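You operate a simulated robot arm through the tools that you are given. There is no shell and no other tool.

You are at the controls of a simulated robot arm. One attempt, no reset.

Task
Tag both plants on the middle felt mat by flower colour and feed each once.
Fine: put the dispenser back.

The check looks at the end state, three seconds after you hand in, the way a careful person would. Anything else that was tipped, shoved, dropped, spilled or broken makes it a failure.

Robot
A 6-joint arm with a two-finger parallel gripper, fixed in place. Base frame: the origin is on the floor under the middle of its stand, x ahead of it, y to its left, z up; the work surface is at about z = 0.748. Units: m, degrees, N and s.
With the tool pointing down near the work surface it reaches from about 0.26 to 0.68 m from the base axis. Its first joint turns from -66.0 to 66.0 degrees. Payload 2.9 kg.
Tool frame: the origin (TCP) lies between the finger pads and is the grasp point; the fingertips stand 0.03 m ahead of it; z points along the fingers, y is the line along which they close. The gripper opens to 0.11 m. The fingers are 0.02 m wide and 0.01 m thick; the gripper's body (0.048 by 0.112 m) begins 0.055 m behind the TCP.
Orientation is that of the tool frame in the base frame, as a unit quaternion [x, y, z, w]. With the fingers straight down and closing along the base's y, the tool's x points along the base's -x, its y along +y and its z along -z.

Tools
- The arm moves only by the tool nudge_tool. Its argument "motion" is a list of rows, each a list of 6 numbers: the shift along the base's x, y, z in mm, then the turn, a rotation vector about the base's x, y, z in degrees. In form: [[tx, ty, tz, ax, ay, az], ...]. A call has 1 to 20 rows; each row shifts and turns the commanded pose from where the row before left it. "claw" is the finger opening in mm, from 0 to 110, set as the call begins (left out, the last holds). Rows are played at 5 a second. More than 0.05 m and 8.6 degrees between two rows, or a gripper value outside its range, and nothing of the call is played. A pose out of reach is approached as far as the arm can. The call stops where the force on the tool passes 40 N (or 10 N more than at its start, if that is more) or the arm is blocked; 0.2 s more then pass. Each finger travels about 0.108 m/s and halts on what it meets, pressing with about 20 N; the grip force reading is that of the motor and also rises with nothing between the fingers. The clock runs only during rows and for 0.2 s after the last one: add rows that do not move to give the fingers time. The reply holds the time, the measured pose of the TCP, the force on the tool along the base axes, the opening and the grip force, in the units named above and with some noise, with the torque about the TCP (base axes, N m) and any sound that the robot's microphone picked up.
- Cameras (640 x 400 px; columns grow to the right, rows downward): "scene" is fixed at [0.0996, 0.4678, 1.3719]; the picture's right is [-0.37, -0.93, 0.00], its down [-0.62, 0.25, -0.74] and it looks along [0.69, -0.28, -0.67] (base axes); focal length 337 px, centre (320, 200). "wrist" rides on the gripper at [0.072, 0.017, -0.103] in the tool frame; the picture's right is [-0.23, 0.97, 0.00], its down [-0.76, -0.18, -0.62] and it looks along [-0.61, -0.14, 0.78] (tool axes); focal length 222 px, centre (320, 200). There is no depth. A picture from a camera that has moved, and an enlarged one, comes with that camera's place and axes in the base frame and with its lens.
- get_image(camera): a new picture of that camera. No time passes.
- inspect(camera, box): a new picture of the part [left, top, right, bottom] of that camera's present view, enlarged. No time passes.
- finish_job(): hands the job in; it is judged then, once.

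Places have to be worked out from the pictures, the camera data and where the tool is seen. Open the gripper and draw the arm clear of the work before you hand the job in, unless the task says otherwise.

The tools are called after "Request:" as a command line: name --pt "numbers of a row" for each row, then --argument value for the rest, lists and objects as JSON in quotes. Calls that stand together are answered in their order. nudge_tool: Moves the arm, as the interface text tells. Its arguments: {"type":"object","properties":{"motion":{"type":"array"},"claw":{"type":"number"}},"required":["motion"]} The other tools are called the same way: get_image (camera) takes a picture; inspect (camera, box) takes an enlarged picture of a part of a camera's view; finish_job () hands the job in.

At the start:

```text
time_s: 0.0
ee_pos: [0.4707, 0.1499, 1.0912]
orientation: [0.0, 1.0, -0.001, 0.0]
ft_force: [0.9, -0.7, 0.8]
torque: [-0.02, -0.02, 0.0]
finger_gap: 0.1101
grasp_force: 0.1
```

scene: 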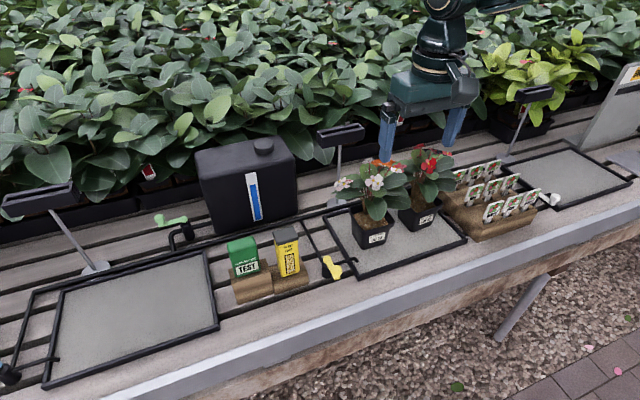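
wrist: 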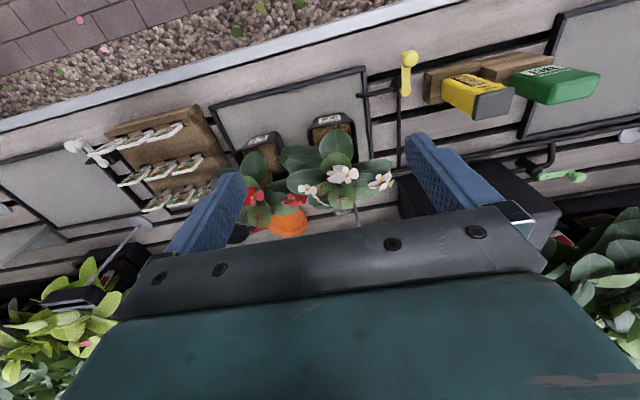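

I start by looking closely at the scene to identify the mat, plants, tags, dispensers.

Request:
inspect --camera "scene" --box '[300, 120, 480, 280]'

Request:
inspect --camera "scene" --box '[440, 60, 640, 240]'

Request:
inspect --camera "scene" --box '[150, 130, 350, 310]'

Request:
inspect --camera "scene" --box '[0, 170, 240, 400]'

Request:
inspect --camera "wrist" --box '[60, 80, 260, 240]'

Request:
inspect --camera "wrist" --box '[360, 20, 640, 200]'

```text
2.50 times, centred on (390, 200) of scene
camera zoom: at [0.0996, 0.4678, 1.3719], right [-0.37, -0.93, 0.0], down [-0.62, 0.25, -0.74], along [0.69, -0.28, -0.67], focal length 842 px, centre (145, 200)
```

zoom: 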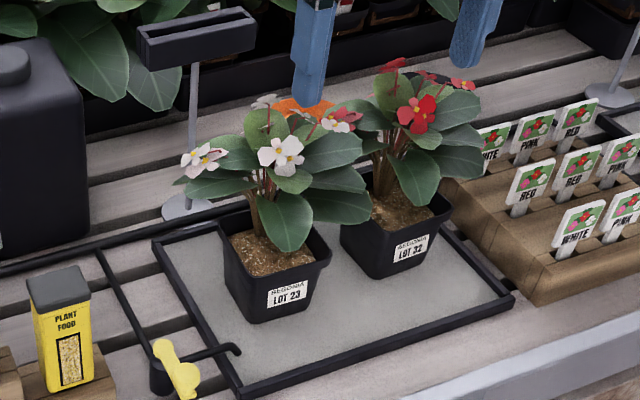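

```text
2.22 times, centred on (540, 150) of scene
camera zoom: at [0.0996, 0.4678, 1.3719], right [-0.37, -0.93, 0.0], down [-0.62, 0.25, -0.74], along [0.69, -0.28, -0.67], focal length 749 px, centre (-169, 311)
```

zoom: 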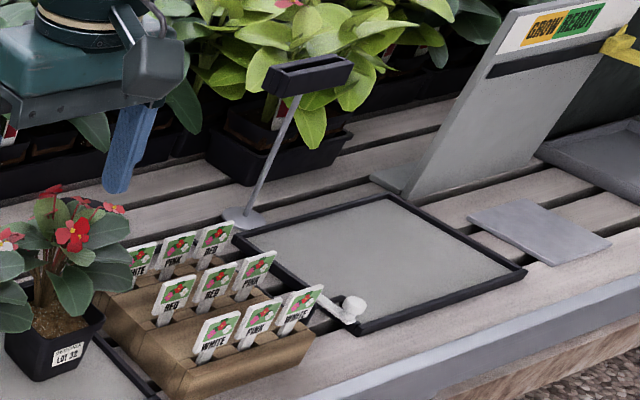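

```text
2.22 times, centred on (250, 220) of scene
camera zoom: at [0.0996, 0.4678, 1.3719], right [-0.37, -0.93, 0.0], down [-0.62, 0.25, -0.74], along [0.69, -0.28, -0.67], focal length 749 px, centre (476, 156)
```

zoom: 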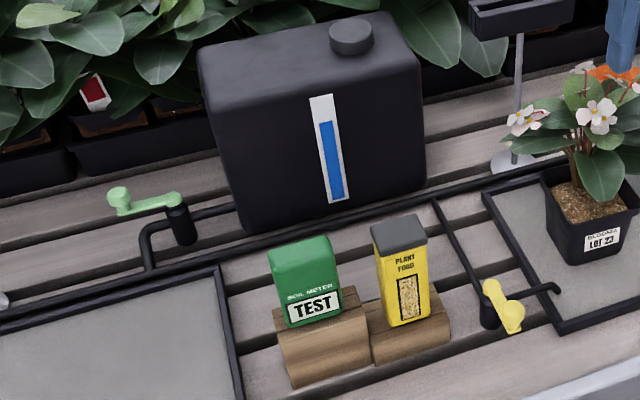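

```text
1.74 times, centred on (120, 285) of scene
camera zoom: at [0.0996, 0.4678, 1.3719], right [-0.37, -0.93, 0.0], down [-0.62, 0.25, -0.74], along [0.69, -0.28, -0.67], focal length 586 px, centre (668, 52)
```

zoom: 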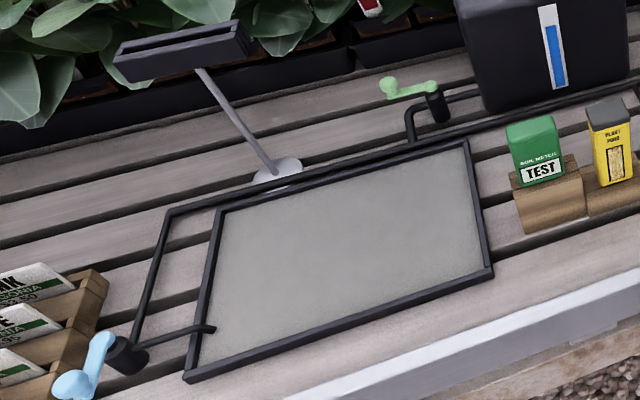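

```text
2.50 times, centred on (160, 160) of wrist
camera zoom: at [0.3975, 0.1674, 1.1947], right [0.23, 0.97, 0.0], down [0.76, -0.18, 0.62], along [0.61, -0.14, -0.78], focal length 555 px, centre (720, 300)
```

zoom: 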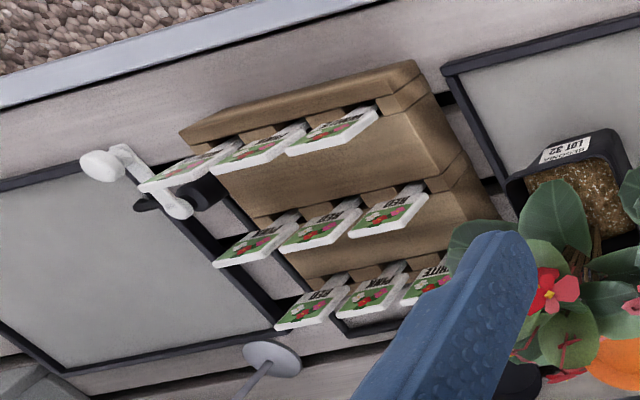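

```text
2.22 times, centred on (500, 110) of wrist
camera zoom: at [0.3975, 0.1674, 1.1947], right [0.23, 0.97, 0.0], down [0.76, -0.18, 0.62], along [0.61, -0.14, -0.78], focal length 494 px, centre (-80, 400)
```

zoom: 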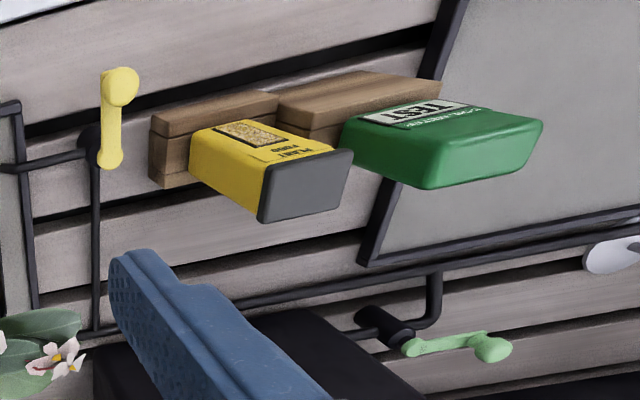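

The middle mat holds LOT 23 (pale flowers) and LOT 32 (red flowers). I zoom in on flowers, tags and the dispenser to be certain of colours and mechanisms.

Request:
inspect --camera "scene" --box '[325, 150, 415, 206]'

Request:
inspect --camera "scene" --box '[395, 140, 475, 190]'

Request:
inspect --camera "scene" --box '[445, 150, 565, 240]'

Request:
inspect --camera "scene" --box '[220, 220, 350, 310]'

Request:
inspect --camera "wrist" --box '[230, 100, 410, 250]'

Request:
inspect --camera "scene" --box '[0, 320, 80, 400]'

Request:
inspect --camera "scene" --box '[540, 40, 640, 180]'

```text
7.11 times, centred on (370, 178) of scene
camera zoom: at [0.0996, 0.4678, 1.3719], right [-0.37, -0.93, 0.0], down [-0.62, 0.25, -0.74], along [0.69, -0.28, -0.67], focal length 2396 px, centre (-36, 356)
```

zoom: 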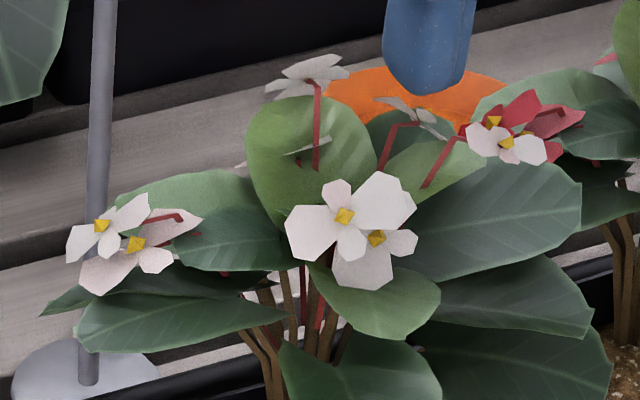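

```text
8.00 times, centred on (435, 165) of scene
camera zoom: at [0.0996, 0.4678, 1.3719], right [-0.37, -0.93, 0.0], down [-0.62, 0.25, -0.74], along [0.69, -0.28, -0.67], focal length 2696 px, centre (-600, 480)
```

zoom: 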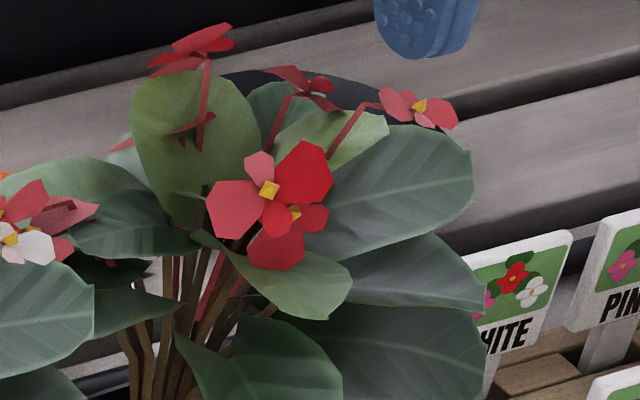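

```text
4.44 times, centred on (505, 195) of scene
camera zoom: at [0.0996, 0.4678, 1.3719], right [-0.37, -0.93, 0.0], down [-0.62, 0.25, -0.74], along [0.69, -0.28, -0.67], focal length 1498 px, centre (-502, 222)
```

zoom: 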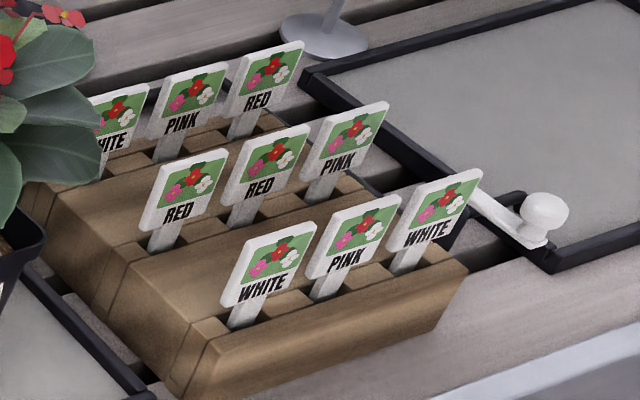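

```text
4.44 times, centred on (285, 265) of scene
camera zoom: at [0.0996, 0.4678, 1.3719], right [-0.37, -0.93, 0.0], down [-0.62, 0.25, -0.74], along [0.69, -0.28, -0.67], focal length 1498 px, centre (476, -89)
```

zoom: 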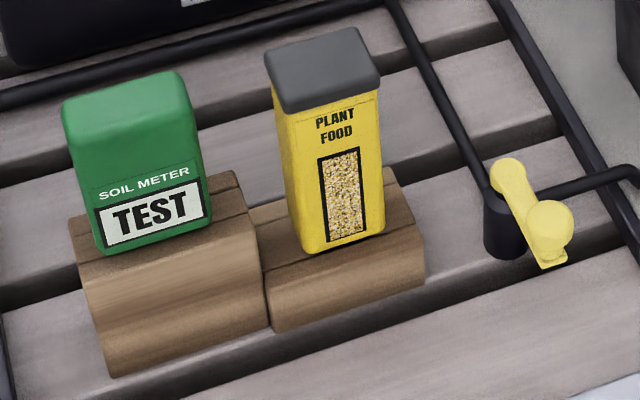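

```text
2.67 times, centred on (320, 175) of wrist
camera zoom: at [0.3975, 0.1674, 1.1947], right [0.23, 0.97, 0.0], down [0.76, -0.18, 0.62], along [0.61, -0.14, -0.78], focal length 592 px, centre (320, 267)
```

zoom: 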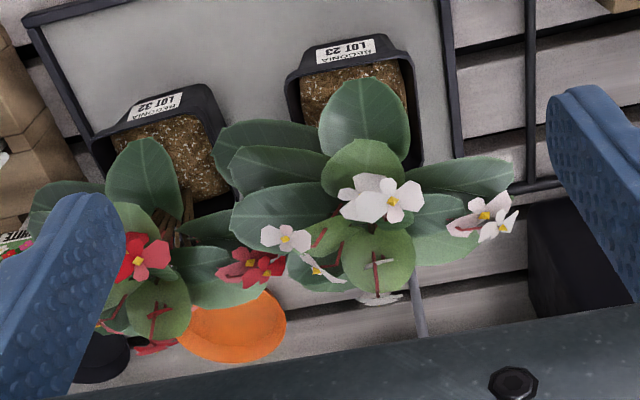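

```text
5.00 times, centred on (40, 360) of scene
camera zoom: at [0.0996, 0.4678, 1.3719], right [-0.37, -0.93, 0.0], down [-0.62, 0.25, -0.74], along [0.69, -0.28, -0.67], focal length 1685 px, centre (1720, -600)
```

zoom: 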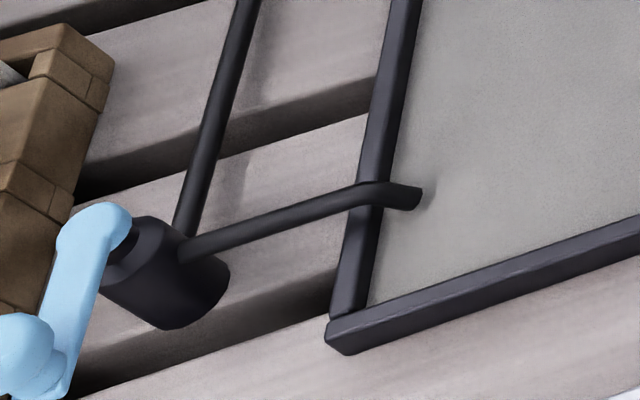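

```text
2.86 times, centred on (590, 110) of scene
camera zoom: at [0.0996, 0.4678, 1.3719], right [-0.37, -0.93, 0.0], down [-0.62, 0.25, -0.74], along [0.69, -0.28, -0.67], focal length 963 px, centre (-451, 457)
```

zoom: 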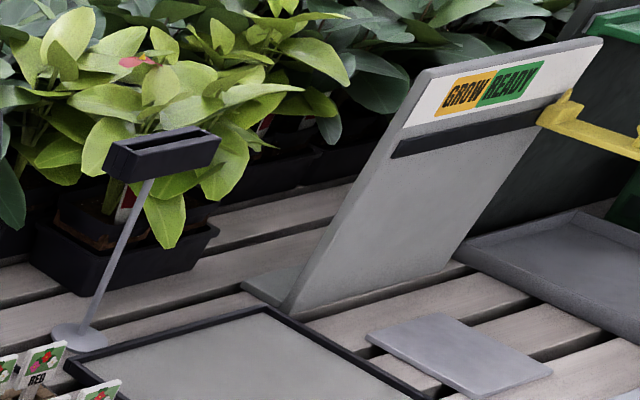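

Both views triangulate well: LOT 23 label is near (0.54, 0.15, 0.78), LOT 32 label near (0.55, 0.01, 0.77), the plant-food box near (0.53, 0.37) with its lid top at about 0.886. I move the wrist camera for a close view of the dispenser from higher up.

Request:
nudge_tool --pt "-20 40 -10 0 0 0" --pt "-20 40 -10 0 0 0" --pt "-20 40 -10 0 0 0" --pt "-20 40 -10 0 0 0" --pt "0 20 0 0 0 0" --pt "0 0 0 0 0 0"

Request:
get_image --camera "wrist"

Request:
get_image --camera "scene"

```text
time_s: 1.4
ee_pos: [0.3902, 0.3297, 1.0515]
orientation: [0.0, 1.0, 0.0, 0.0]
ft_force: [0.1, -0.8, 0.4]
torque: [-0.02, -0.04, 0.01]
finger_gap: 0.1099
grasp_force: 0.1
```

```text
taken
camera wrist: at [0.3172, 0.3473, 1.1558], right [0.23, 0.97, 0.0], down [0.76, -0.18, 0.62], along [0.61, -0.14, -0.78], focal length 222 px, centre (320, 200)
```

wrist: 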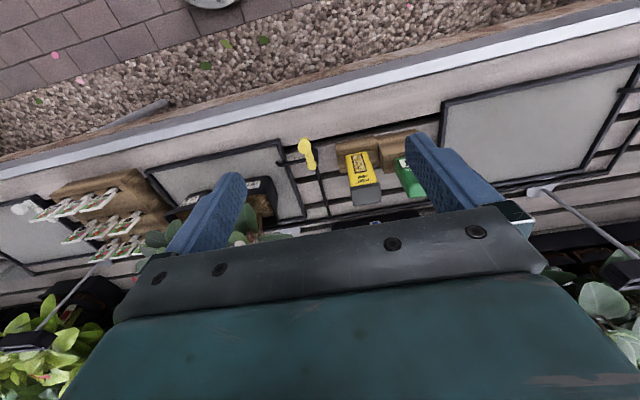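

```text
taken
```

scene: 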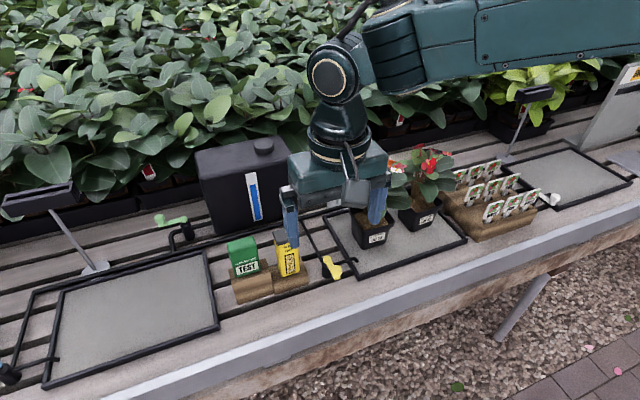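

The dispenser is now visible between the fingers; I zoom in on it and on the plants from here.

Request:
inspect --camera "wrist" --box '[290, 110, 450, 220]'

Request:
inspect --camera "scene" --box '[220, 220, 350, 310]'

Request:
inspect --camera "wrist" --box '[30, 150, 180, 270]'

```text
3.64 times, centred on (370, 165) of wrist
camera zoom: at [0.3172, 0.3473, 1.1558], right [0.23, 0.97, 0.0], down [0.76, -0.18, 0.62], along [0.61, -0.14, -0.78], focal length 808 px, centre (138, 327)
```

zoom: 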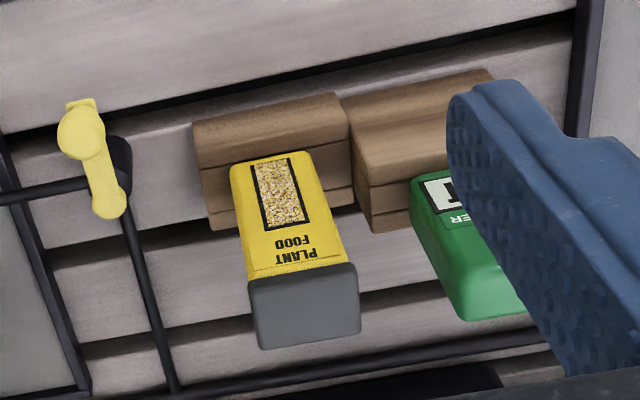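

```text
4.44 times, centred on (285, 265) of scene
camera zoom: at [0.0996, 0.4678, 1.3719], right [-0.37, -0.93, 0.0], down [-0.62, 0.25, -0.74], along [0.69, -0.28, -0.67], focal length 1498 px, centre (476, -89)
```

zoom: 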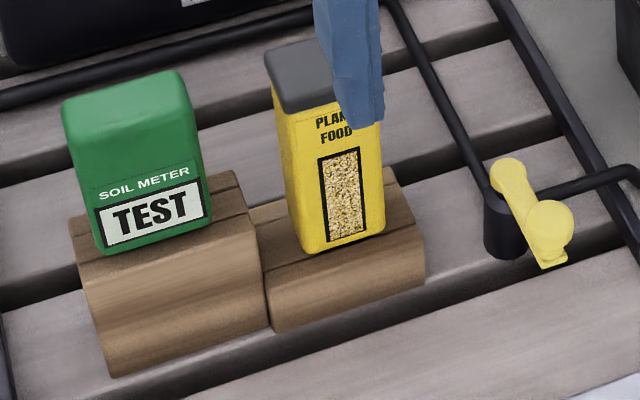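

```text
3.33 times, centred on (105, 210) of wrist
camera zoom: at [0.3172, 0.3473, 1.1558], right [0.23, 0.97, 0.0], down [0.76, -0.18, 0.62], along [0.61, -0.14, -0.78], focal length 740 px, centre (1037, 167)
```

zoom: 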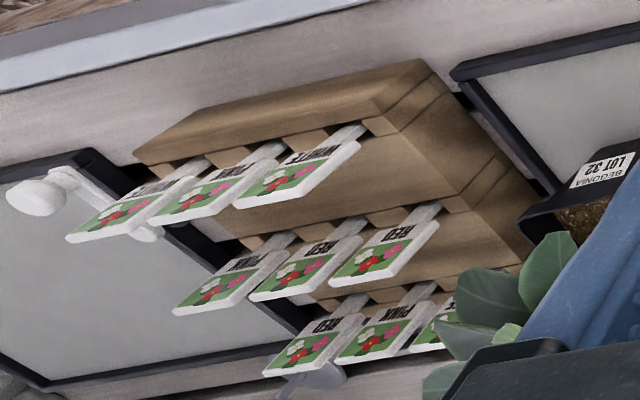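

The dispenser box is about 45 mm wide, roughly axis-aligned at (0.53, 0.37), lid top ~0.886, sitting on a wood block. I'll pitch the gripper toward horizontal (75°) at safe height so I can grip the box's sides from the front and later tip it by rolling the wrist.

Request:
nudge_tool --pt "0 0 0 0 -7.5 0" --pt "0 0 0 0 -7.5 0" --pt "0 0 0 0 -7.5 0" --pt "0 0 0 0 -7.5 0" --pt "0 0 0 0 -7.5 0" --pt "0 0 0 0 -7.5 0" --pt "0 0 0 0 -7.5 0" --pt "0 0 0 0 -7.5 0" --pt "0 0 0 0 -7.5 0" --pt "0 0 0 0 -7.5 0" --pt "0 0 0 0 0 0" --claw 74

Request:
get_image --camera "wrist"

Request:
get_image --camera "scene"

```text
time_s: 3.8
ee_pos: [0.4135, 0.3188, 1.051]
orientation: [0.0, 0.793, 0.0, 0.609]
ft_force: [0.0, 0.1, -0.4]
torque: [-0.02, -0.01, 0.02]
finger_gap: 0.0741
grasp_force: 0.1
out of reach, approached as far as the arm can: row 9, 10
```

```text
taken
camera wrist: at [0.2949, 0.3361, 1.008], right [0.06, 0.97, 0.22], down [-0.41, -0.18, 0.9], along [0.91, -0.14, 0.39], focal length 222 px, centre (320, 200)
```

wrist: 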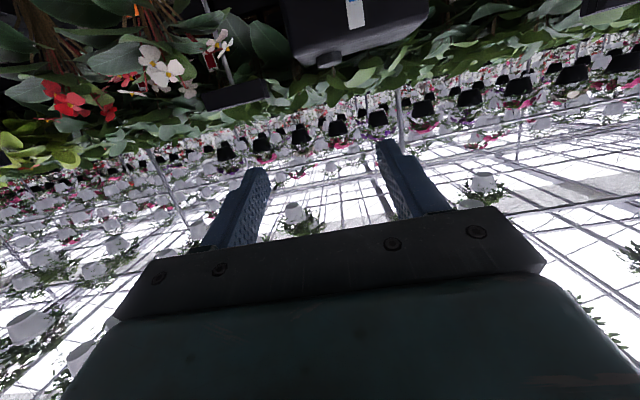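

```text
taken
```

scene: 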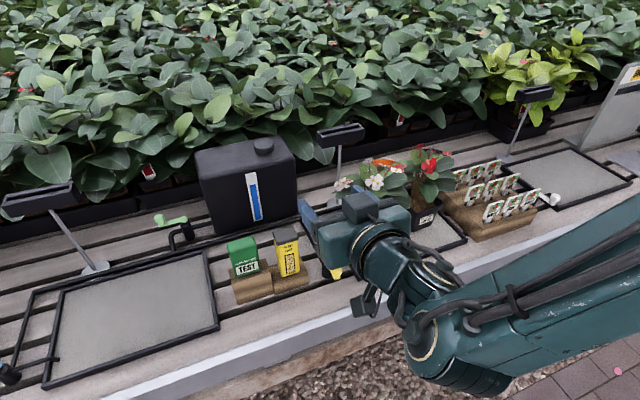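

The 75° pitch is achieved; x≈0.39 was slightly out of reach in that pose. I shift forward and left and then lower toward a pre-grasp in front of the box, checking actual pose.

Request:
nudge_tool --pt "30 30 0 0 0 0" --pt "20 10 -40 0 0 0" --pt "0 0 -40 0 0 0" --pt "0 0 0 0 0 0"

Request:
get_image --camera "scene"

Request:
get_image --camera "wrist"

```text
time_s: 4.8
ee_pos: [0.461, 0.3583, 0.9718]
orientation: [-0.001, 0.793, 0.001, 0.609]
ft_force: [1.0, 1.0, 0.8]
torque: [0.01, 0.0, -0.03]
finger_gap: 0.0741
grasp_force: 0.1
```

```text
taken
```

scene: 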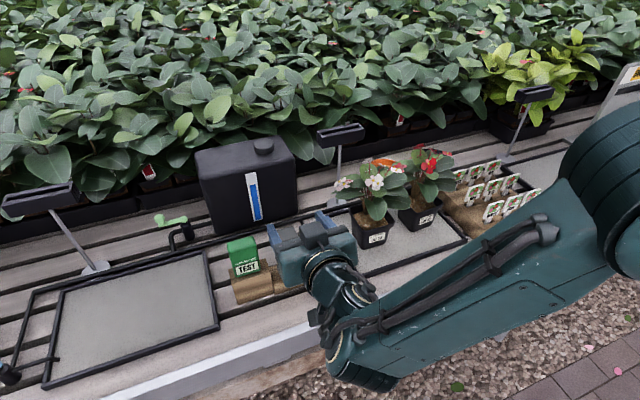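

```text
taken
camera wrist: at [0.3425, 0.3773, 0.9287], right [0.06, 0.97, 0.22], down [-0.41, -0.18, 0.9], along [0.91, -0.14, 0.38], focal length 222 px, centre (320, 200)
```

wrist: 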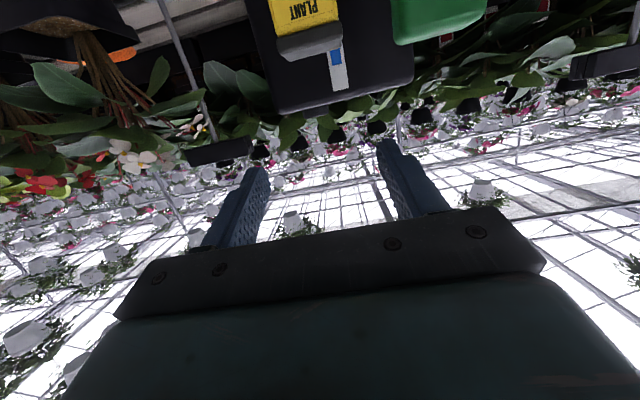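

Pose tracks well. I continue lowering to grasp height in front of the box (x≈0.45, y≈0.37, z≈0.852) and look again.

Request:
nudge_tool --pt "-8 12 -30 0 0 0" --pt "0 0 -30 0 0 0" --pt "0 0 -30 0 0 0" --pt "0 0 -30 0 0 0" --pt "0 0 0 0 0 0"

Request:
get_image --camera "scene"

Request:
get_image --camera "wrist"

```text
time_s: 6.0
ee_pos: [0.4528, 0.3721, 0.8532]
orientation: [0.001, 0.794, -0.001, 0.608]
ft_force: [-0.1, -0.5, 0.0]
torque: [0.01, -0.01, 0.01]
finger_gap: 0.0737
grasp_force: 0.1
```

```text
taken
```

scene: 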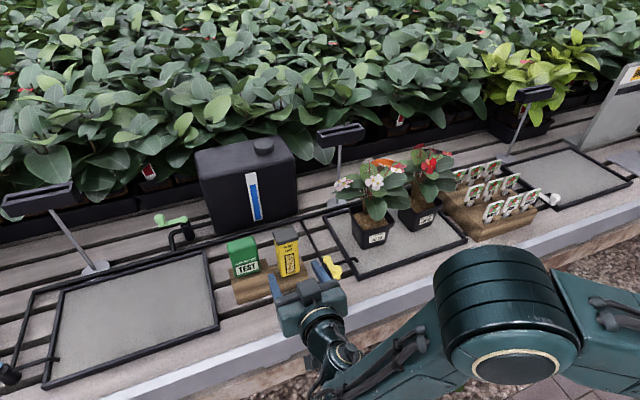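

```text
taken
camera wrist: at [0.3341, 0.39, 0.8087], right [0.06, 0.97, 0.22], down [-0.41, -0.18, 0.9], along [0.91, -0.14, 0.38], focal length 222 px, centre (320, 200)
```

wrist: 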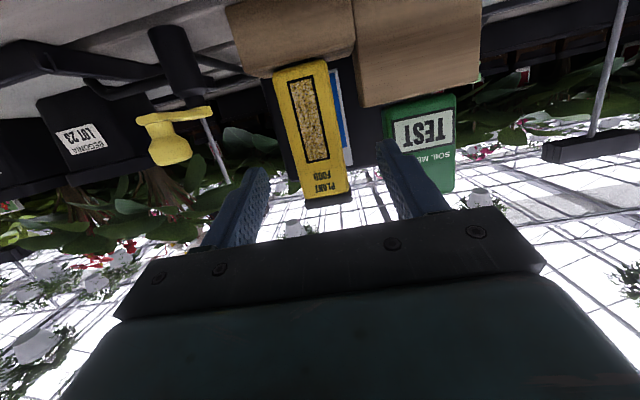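

The box appears between the fingers. I zoom the wrist view to measure the box's lateral alignment before moving in.

Request:
inspect --camera "wrist" --box '[200, 40, 480, 240]'

Request:
inspect --camera "scene" --box '[220, 220, 360, 320]'

```text
2.00 times, centred on (340, 140) of wrist
camera zoom: at [0.3341, 0.39, 0.8087], right [0.06, 0.97, 0.22], down [-0.41, -0.18, 0.9], along [0.91, -0.14, 0.38], focal length 444 px, centre (280, 320)
```

zoom: 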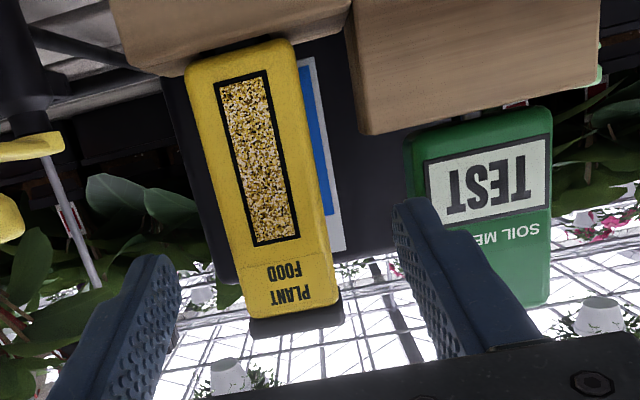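

```text
4.00 times, centred on (290, 270) of scene
camera zoom: at [0.0996, 0.4678, 1.3719], right [-0.37, -0.93, 0.0], down [-0.62, 0.25, -0.74], along [0.69, -0.28, -0.67], focal length 1348 px, centre (440, -80)
```

zoom: 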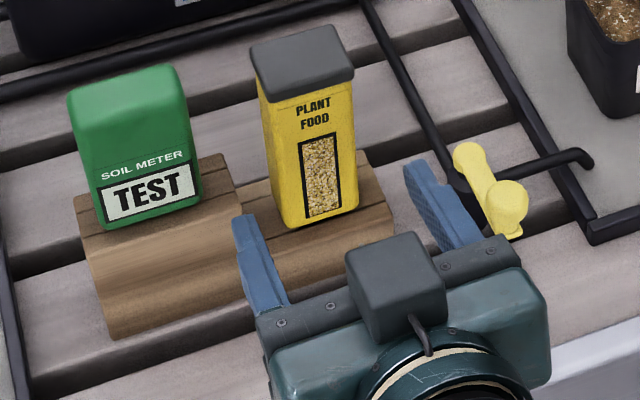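

The box spans y≈0.350–0.390, front face x≈0.514, yellow part z≈0.783–0.878, and the green meter's near side is at y≈0.425. I narrow the opening to 62 mm, and advance to x≈0.532, z≈0.843.

Request:
nudge_tool --pt "0 -1.5 -10 0 0 0" --pt "0 0 0 0 0 0" --pt "20 0 0 0 0 0" --pt "20 0 0 0 0 0" --pt "20 0 0 0 0 0" --pt "19 0 0 0 0 0" --pt "0 0 0 0 0 0" --claw 62

Request:
inspect --camera "wrist" --box '[160, 0, 520, 230]'

Request:
inspect --camera "scene" --box '[220, 220, 360, 320]'

```text
time_s: 7.6
ee_pos: [0.534, 0.369, 0.8424]
orientation: [0.001, 0.793, -0.001, 0.609]
ft_force: [0.2, -0.3, -0.6]
torque: [-0.04, 0.01, 0.01]
finger_gap: 0.062
grasp_force: 0.1
```

```text
1.74 times, centred on (340, 115) of wrist
camera zoom: at [0.4161, 0.3871, 0.7989], right [0.06, 0.97, 0.22], down [-0.4, -0.18, 0.9], along [0.91, -0.14, 0.38], focal length 386 px, centre (285, 348)
```

zoom: 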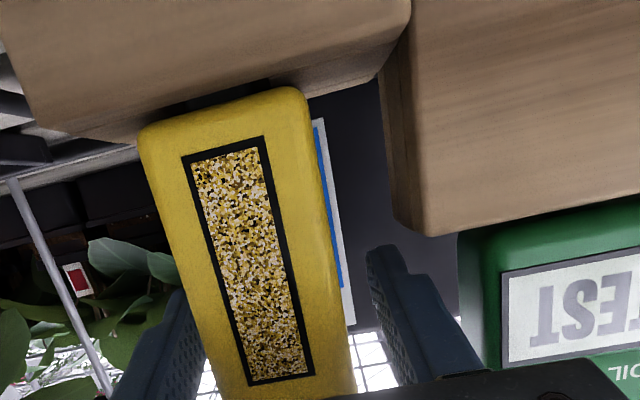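

```text
4.00 times, centred on (290, 270) of scene
camera zoom: at [0.0997, 0.4678, 1.3719], right [-0.37, -0.93, 0.0], down [-0.62, 0.25, -0.74], along [0.69, -0.28, -0.67], focal length 1348 px, centre (440, -80)
```

zoom: 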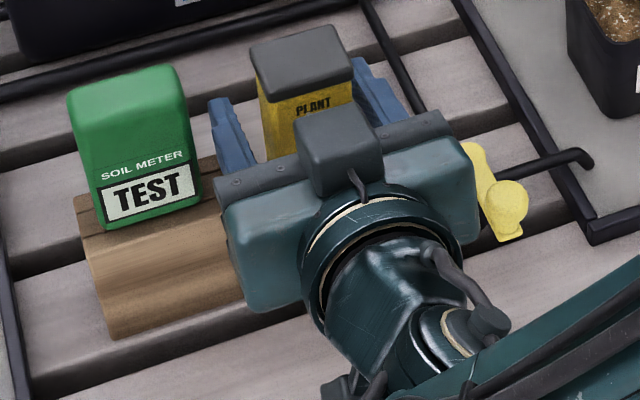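

The fingers straddle the box with clear margins. Closing the gripper on it with time to settle.

Request:
nudge_tool --pt "0 0 0 0 0 0" --pt "0 0 0 0 0 0" --pt "0 0 0 0 0 0" --pt "0 0 0 0 0 0" --claw 25

Request:
inspect --camera "scene" --box '[220, 220, 360, 320]'

Request:
inspect --camera "wrist" --box '[160, 0, 520, 230]'

```text
time_s: 8.6
ee_pos: [0.5348, 0.3694, 0.8425]
orientation: [0.0, 0.794, 0.0, 0.608]
ft_force: [-0.4, -1.3, 0.1]
torque: [-0.06, -0.03, 0.01]
finger_gap: 0.042
grasp_force: 20.2
```

```text
4.00 times, centred on (290, 270) of scene
camera zoom: at [0.0996, 0.4678, 1.3719], right [-0.37, -0.93, 0.0], down [-0.62, 0.25, -0.74], along [0.69, -0.28, -0.67], focal length 1348 px, centre (440, -80)
```

zoom: 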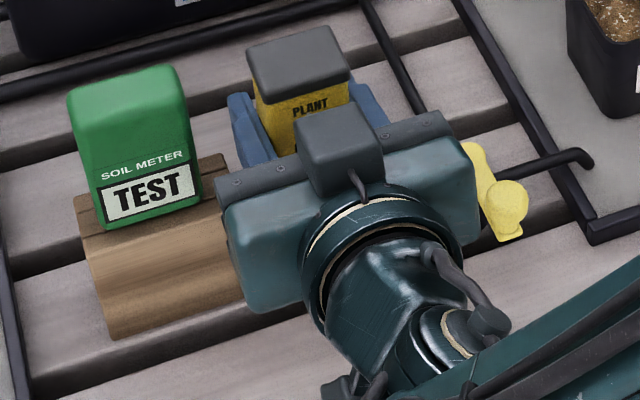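

```text
1.74 times, centred on (340, 115) of wrist
camera zoom: at [0.4159, 0.3871, 0.7989], right [0.06, 0.97, 0.22], down [-0.4, -0.18, 0.9], along [0.91, -0.14, 0.38], focal length 386 px, centre (285, 348)
```

zoom: 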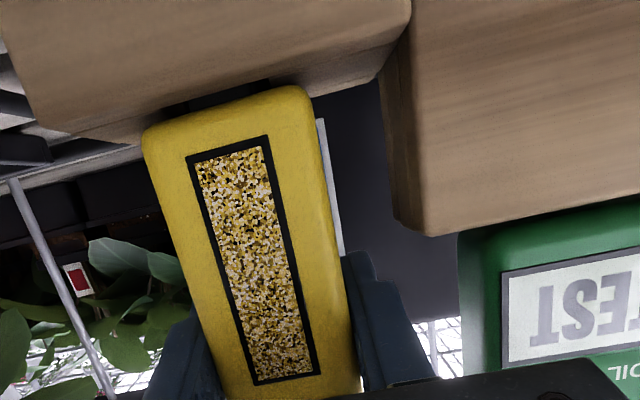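

Grip is firm at 42 mm / 20 N. I lift slowly straight up, watching forces and sounds, and note the return pose (0.535, 0.369, 0.8425).

Request:
nudge_tool --pt "0 0 5 0 0 0" --pt "0 0 10 0 0 0" --pt "0 0 15 0 0 0" --pt "0 0 20 0 0 0" --pt "0 0 20 0 0 0" --pt "0 0 0 0 0 0"

Request:
get_image --camera "scene"

Request:
get_image --camera "wrist"

Request:
inspect --camera "scene" --box '[220, 190, 360, 310]'

```text
time_s: 10.0
ee_pos: [0.5342, 0.3677, 0.912]
orientation: [-0.001, 0.794, 0.0, 0.608]
ft_force: [0.7, 1.0, -1.4]
torque: [0.04, 0.0, 0.04]
finger_gap: 0.0417
grasp_force: 20.1
```

```text
taken
```

scene: 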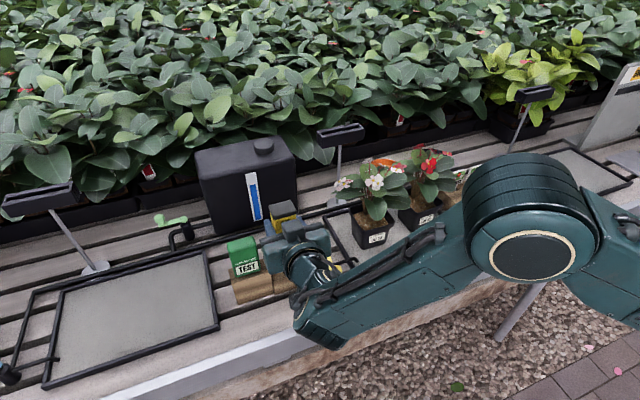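

```text
taken
camera wrist: at [0.415, 0.386, 0.8693], right [0.06, 0.97, 0.22], down [-0.4, -0.18, 0.9], along [0.91, -0.14, 0.38], focal length 222 px, centre (320, 200)
```

wrist: 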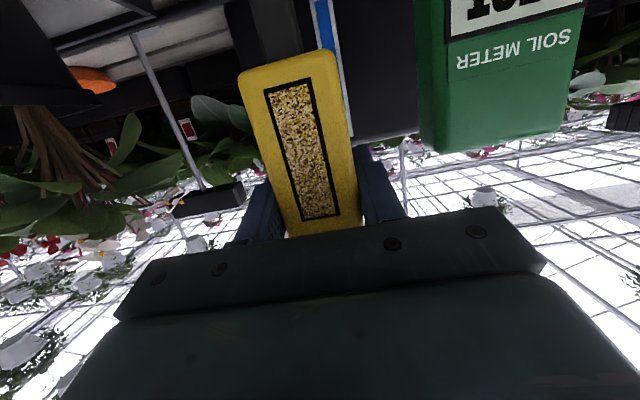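

```text
3.33 times, centred on (290, 250) of scene
camera zoom: at [0.0997, 0.4678, 1.3719], right [-0.37, -0.93, 0.0], down [-0.62, 0.25, -0.74], along [0.69, -0.28, -0.67], focal length 1123 px, centre (420, 33)
```

zoom: 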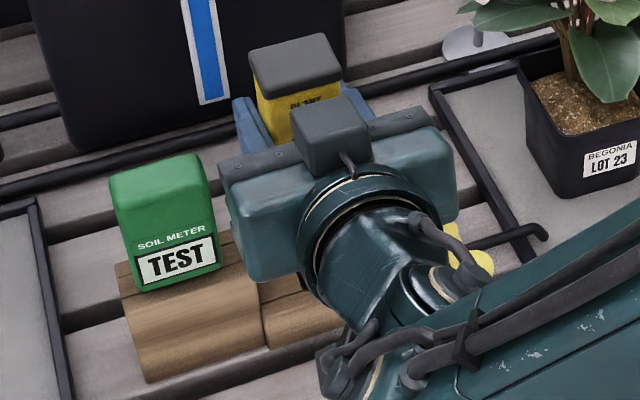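

The box is lifted cleanly. Before moving it I measure the pots precisely from the scene view.

Request:
inspect --camera "scene" --box '[335, 190, 415, 250]'

Request:
inspect --camera "scene" --box '[385, 170, 465, 230]'

Request:
inspect --camera "wrist" --box '[0, 0, 260, 200]'

```text
6.67 times, centred on (375, 220) of scene
camera zoom: at [0.0997, 0.4678, 1.3719], right [-0.37, -0.93, 0.0], down [-0.62, 0.25, -0.74], along [0.69, -0.28, -0.67], focal length 2247 px, centre (-47, 67)
```

zoom: 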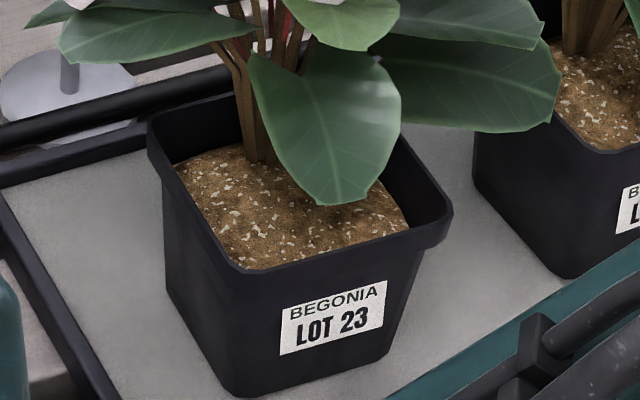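

```text
6.67 times, centred on (425, 200) of scene
camera zoom: at [0.0997, 0.4678, 1.3719], right [-0.37, -0.93, 0.0], down [-0.62, 0.25, -0.74], along [0.69, -0.28, -0.67], focal length 2247 px, centre (-380, 200)
```

zoom: 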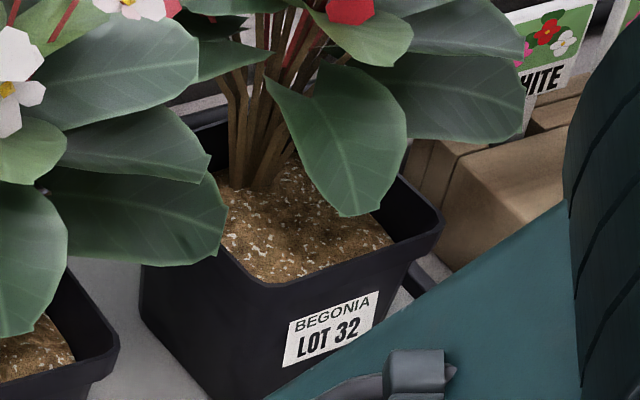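

```text
2.00 times, centred on (130, 100) of wrist
camera zoom: at [0.415, 0.386, 0.8693], right [0.06, 0.97, 0.22], down [-0.4, -0.18, 0.9], along [0.91, -0.14, 0.38], focal length 444 px, centre (700, 400)
```

zoom: 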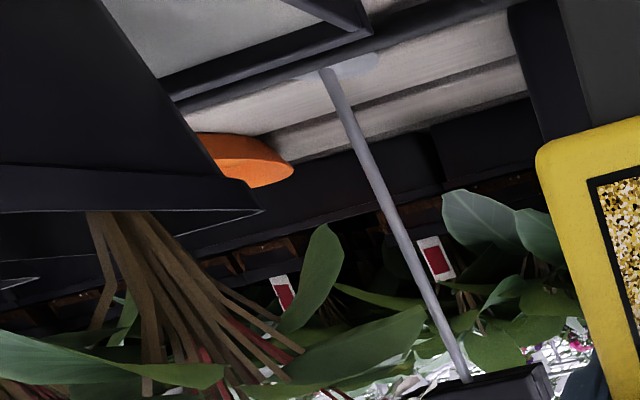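

Pots measured: LOT 23 centred ~(0.569, 0.154), LOT 32 ~(0.579, 0.013), rims at z≈0.825, with free soil at the front half. I'll keep the box upright, carry it back/right, and yaw the tool −60° so that rolling will swing the lid forward over the front soil.

Request:
nudge_tool --pt "-15 -15 20 0 0 0" --pt "-15 -20 20 0 0 0" --pt "-10 -20 10 0 0 -7.5" --pt "-10 -20 0 0 0 -7.5" --pt "-10 -20 0 0 0 -7.5" --pt "0 -20 0 0 0 -7.5" --pt "0 -20 0 0 0 -7.5" --pt "0 -20 0 0 0 -7.5" --pt "0 -20 0 0 0 -7.5" --pt "0 -20 0 0 0 -7.5" --pt "0 0 0 0 0 0"

Request:
get_image --camera "scene"

Request:
get_image --camera "wrist"

```text
time_s: 12.4
ee_pos: [0.4687, 0.1512, 0.9515]
orientation: [0.397, 0.693, -0.298, 0.523]
ft_force: [0.8, 0.2, -1.9]
torque: [-0.03, -0.01, 0.04]
finger_gap: 0.0418
grasp_force: 20.1
out of reach, approached as far as the arm can: row 10
```

```text
taken
```

scene: 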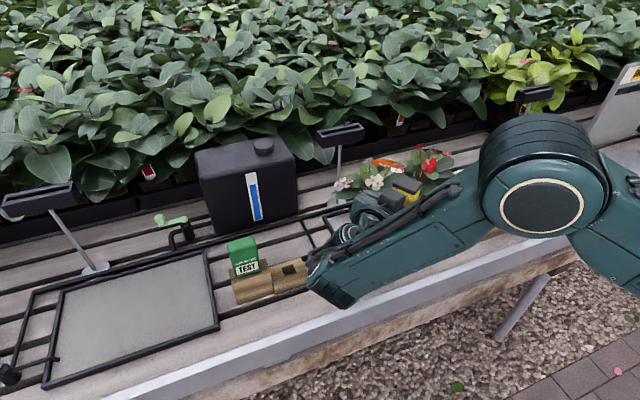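

```text
taken
camera wrist: at [0.4232, 0.2643, 0.9113], right [0.87, 0.44, 0.22], down [-0.35, 0.24, 0.9], along [0.35, -0.86, 0.37], focal length 222 px, centre (320, 200)
```

wrist: 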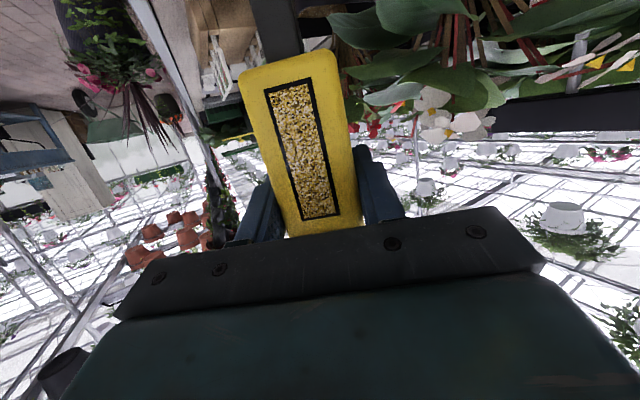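

Orientation reached (yaw −60°), position slightly shifted by reach. The emptied wood block shows a dark spot on its top — I inspect it, as it may tell something about the dispenser's underside.

Request:
inspect --camera "scene" --box '[225, 230, 325, 310]'

Request:
inspect --camera "scene" --box '[330, 160, 470, 260]'

```text
5.00 times, centred on (275, 270) of scene
camera zoom: at [0.0997, 0.4678, 1.3719], right [-0.37, -0.93, 0.0], down [-0.62, 0.25, -0.74], along [0.69, -0.28, -0.67], focal length 1685 px, centre (545, -150)
```

zoom: 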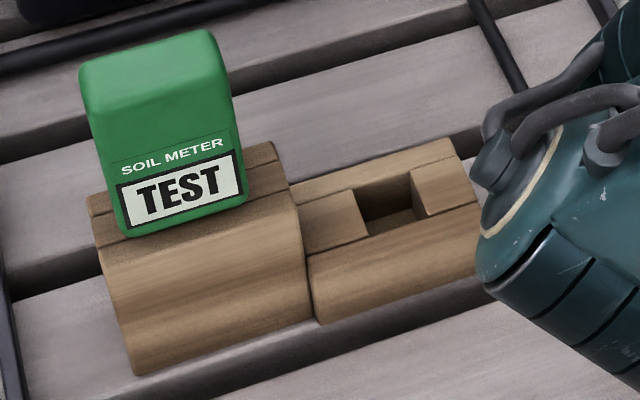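

```text
4.00 times, centred on (400, 210) of scene
camera zoom: at [0.0997, 0.4678, 1.3719], right [-0.37, -0.93, 0.0], down [-0.62, 0.25, -0.74], along [0.69, -0.28, -0.67], focal length 1348 px, centre (0, 160)
```

zoom: 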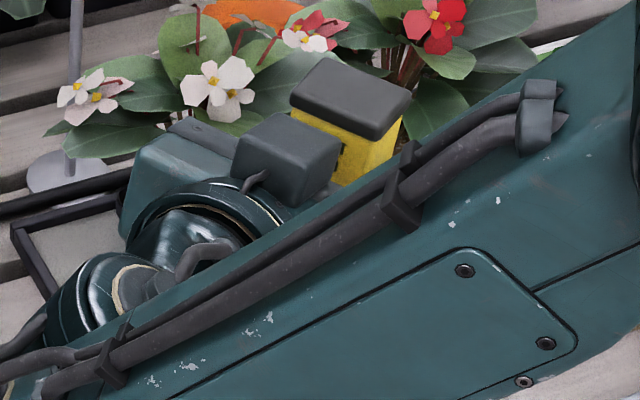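

The dock under the box is a block with a square hole in it, so the dispenser's underside may matter. I'll turn back to yaw 0 and raise it above LOT 23, then tip it slightly lid-forward so that the scene camera can see its underside.

Request:
nudge_tool --pt "2 0 15 0 0 7.5" --pt "2 0 15 0 0 7.5" --pt "2 0 15 0 0 7.5" --pt "2 0 15 0 0 7.5" --pt "2 0 10 0 0 7.5" --pt "2 0 0 0 0 7.5" --pt "2 0 0 0 0 7.5" --pt "2 0 0 0 0 7.5" --pt "0 0 0 0 0 0"

Request:
nudge_tool --pt "0 0 0 0 7.5 0" --pt "0 0 0 0 7.5 0" --pt "0 0 0 0 7.5 0" --pt "0 0 0 0 7.5 0" --pt "0 0 0 0 7.5 0" --pt "0 0 0 0 7.5 0" --pt "0 0 0 0 0 0"

Request:
get_image --camera "scene"

```text
time_s: 14.4
ee_pos: [0.4853, 0.1542, 1.0218]
orientation: [0.0, 0.794, -0.001, 0.608]
ft_force: [0.8, -0.7, -1.4]
torque: [-0.01, -0.01, 0.01]
finger_gap: 0.0418
grasp_force: 19.8
```

```text
time_s: 16.0
ee_pos: [0.4846, 0.153, 1.0227]
orientation: [0.0, 0.966, 0.0, 0.258]
ft_force: [-0.1, -0.1, -2.1]
torque: [0.02, 0.04, 0.0]
finger_gap: 0.0417
grasp_force: 20.0
```

```text
taken
```

scene: 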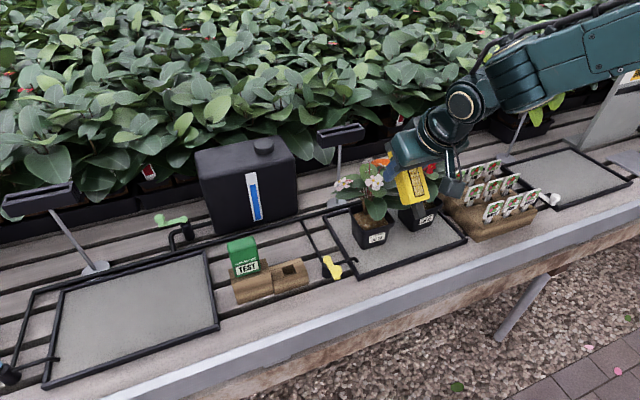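

Tipped 45° so far with no spill or sound. I zoom in to see the underside edge.

Request:
inspect --camera "scene" --box '[365, 150, 465, 220]'

Request:
get_image --camera "wrist"

```text
5.71 times, centred on (415, 185) of scene
camera zoom: at [0.0997, 0.4678, 1.3719], right [-0.37, -0.93, 0.0], down [-0.62, 0.25, -0.74], along [0.69, -0.28, -0.67], focal length 1926 px, centre (-223, 286)
```

zoom: 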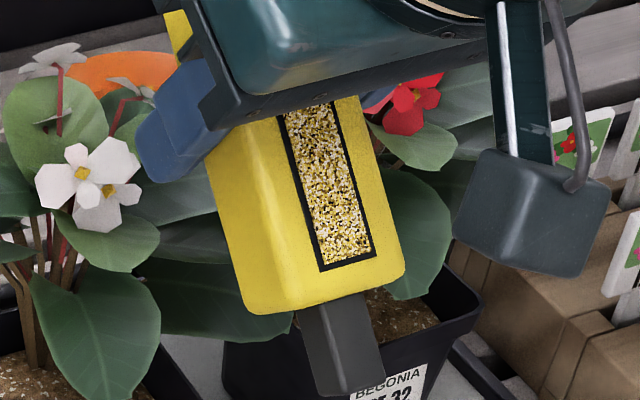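

```text
taken
camera wrist: at [0.371, 0.1704, 1.0762], right [0.2, 0.97, 0.11], down [0.35, -0.18, 0.92], along [0.92, -0.14, -0.38], focal length 222 px, centre (320, 200)
```

wrist: 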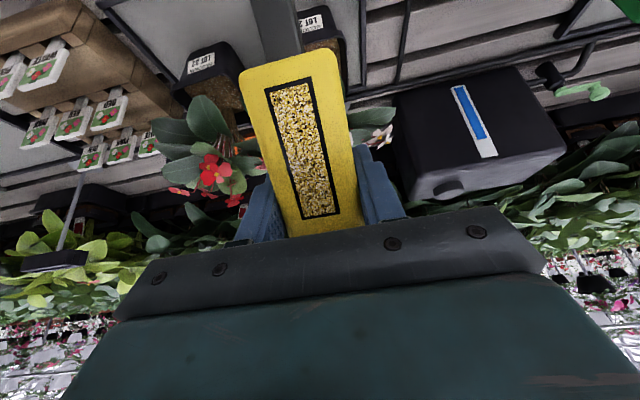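

Key finding: there is a grey spout (~25 mm) protruding from the dispenser's bottom, so it feeds from below – not by tipping. I bring it up nearer the scene camera, to study the spout.

Request:
nudge_tool --pt "-10 30 20 0 0 0" --pt "-10 30 20 0 0 0" --pt "-10 30 20 0 0 0" --pt "-10 30 20 0 0 0" --pt "-10 10 10 0 5 0" --pt "0 0 0 0 5 0" --pt "0 0 0 0 0 0"

Request:
get_image --camera "scene"

```text
time_s: 17.6
ee_pos: [0.4333, 0.2826, 1.1133]
orientation: [0.0, 0.985, 0.0, 0.173]
ft_force: [-0.1, 0.2, -1.4]
torque: [-0.01, 0.01, -0.06]
finger_gap: 0.0417
grasp_force: 19.8
```

```text
taken
```

scene: 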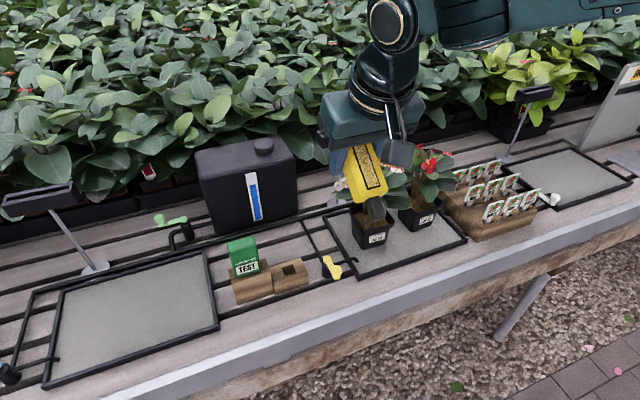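

Request:
inspect --camera "scene" --box '[330, 140, 410, 240]'

Request:
inspect --camera "scene" --box '[355, 185, 400, 220]'

Request:
inspect --camera "wrist" --box '[200, 0, 400, 140]'

```text
4.00 times, centred on (370, 190) of scene
camera zoom: at [0.0997, 0.4678, 1.3719], right [-0.37, -0.93, 0.0], down [-0.62, 0.25, -0.74], along [0.69, -0.28, -0.67], focal length 1348 px, centre (120, 240)
```

zoom: 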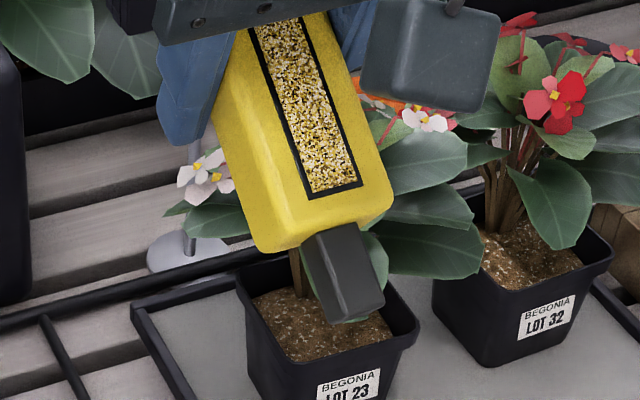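

```text
11.43 times, centred on (378, 202) of scene
camera zoom: at [0.0997, 0.4678, 1.3719], right [-0.37, -0.93, 0.0], down [-0.62, 0.25, -0.74], along [0.69, -0.28, -0.67], focal length 3851 px, centre (-337, 171)
```

zoom: 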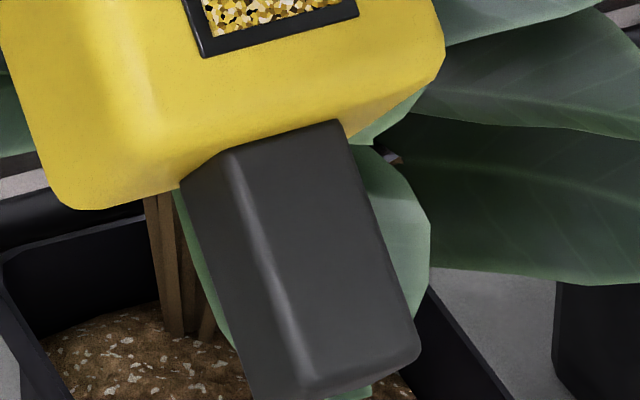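

```text
2.86 times, centred on (300, 70) of wrist
camera zoom: at [0.3309, 0.3, 1.1858], right [0.21, 0.97, 0.08], down [0.5, -0.18, 0.85], along [0.84, -0.14, -0.53], focal length 635 px, centre (377, 571)
```

zoom: 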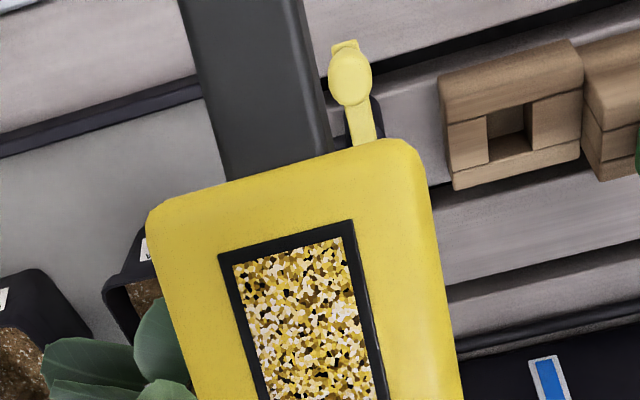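

The spout is a ~29 mm dark-grey foot under the box — most plausibly pressed down onto the soil to release one portion. I bring the box back upright (leaning its lid ~8° toward me to clear the foliage) in front of LOT 23.

Request:
nudge_tool --pt "5 -16 -8 0 -7.875 0" --pt "5 -16 -10 0 -7.875 0" --pt "5 -16 -10 0 -7.875 0" --pt "5 -16 -10 0 -7.875 0" --pt "5 -16 -10 0 -7.875 0" --pt "5 -16 -12 0 -7.875 0" --pt "5 -16 -15 0 -7.875 0" --pt "5 -16 -15 0 -7.875 0" --pt "0 0 -15 0 0 0" --pt "0 0 0 0 0 0"

Request:
get_image --camera "scene"

Request:
get_image --camera "wrist"

```text
time_s: 19.8
ee_pos: [0.474, 0.1559, 1.0056]
orientation: [-0.001, 0.749, 0.001, 0.663]
ft_force: [-0.7, 0.3, -1.7]
torque: [0.01, -0.01, 0.01]
finger_gap: 0.0417
grasp_force: 20.0
```

```text
taken
```

scene: 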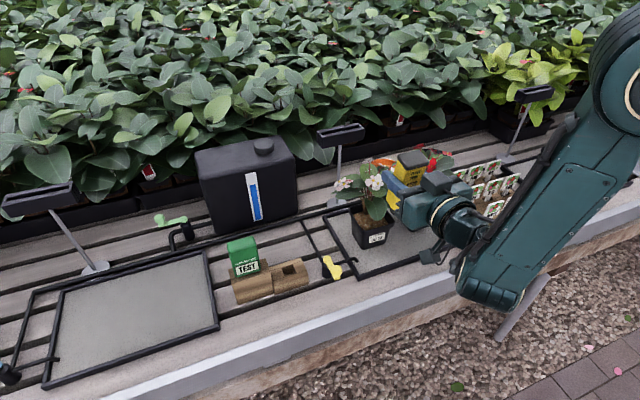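

```text
taken
camera wrist: at [0.3644, 0.1735, 0.9477], right [0.03, 0.97, 0.23], down [-0.53, -0.18, 0.83], along [0.85, -0.14, 0.51], focal length 222 px, centre (320, 200)
```

wrist: 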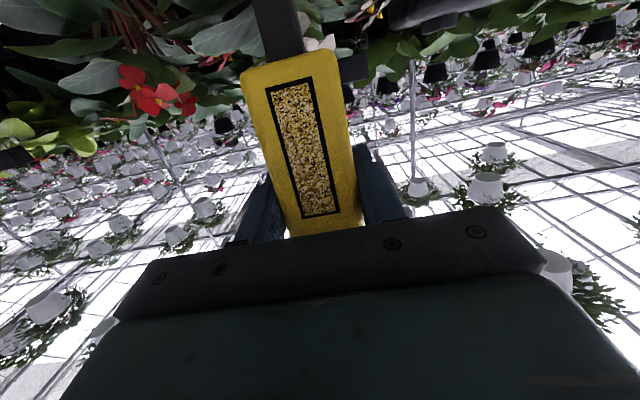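

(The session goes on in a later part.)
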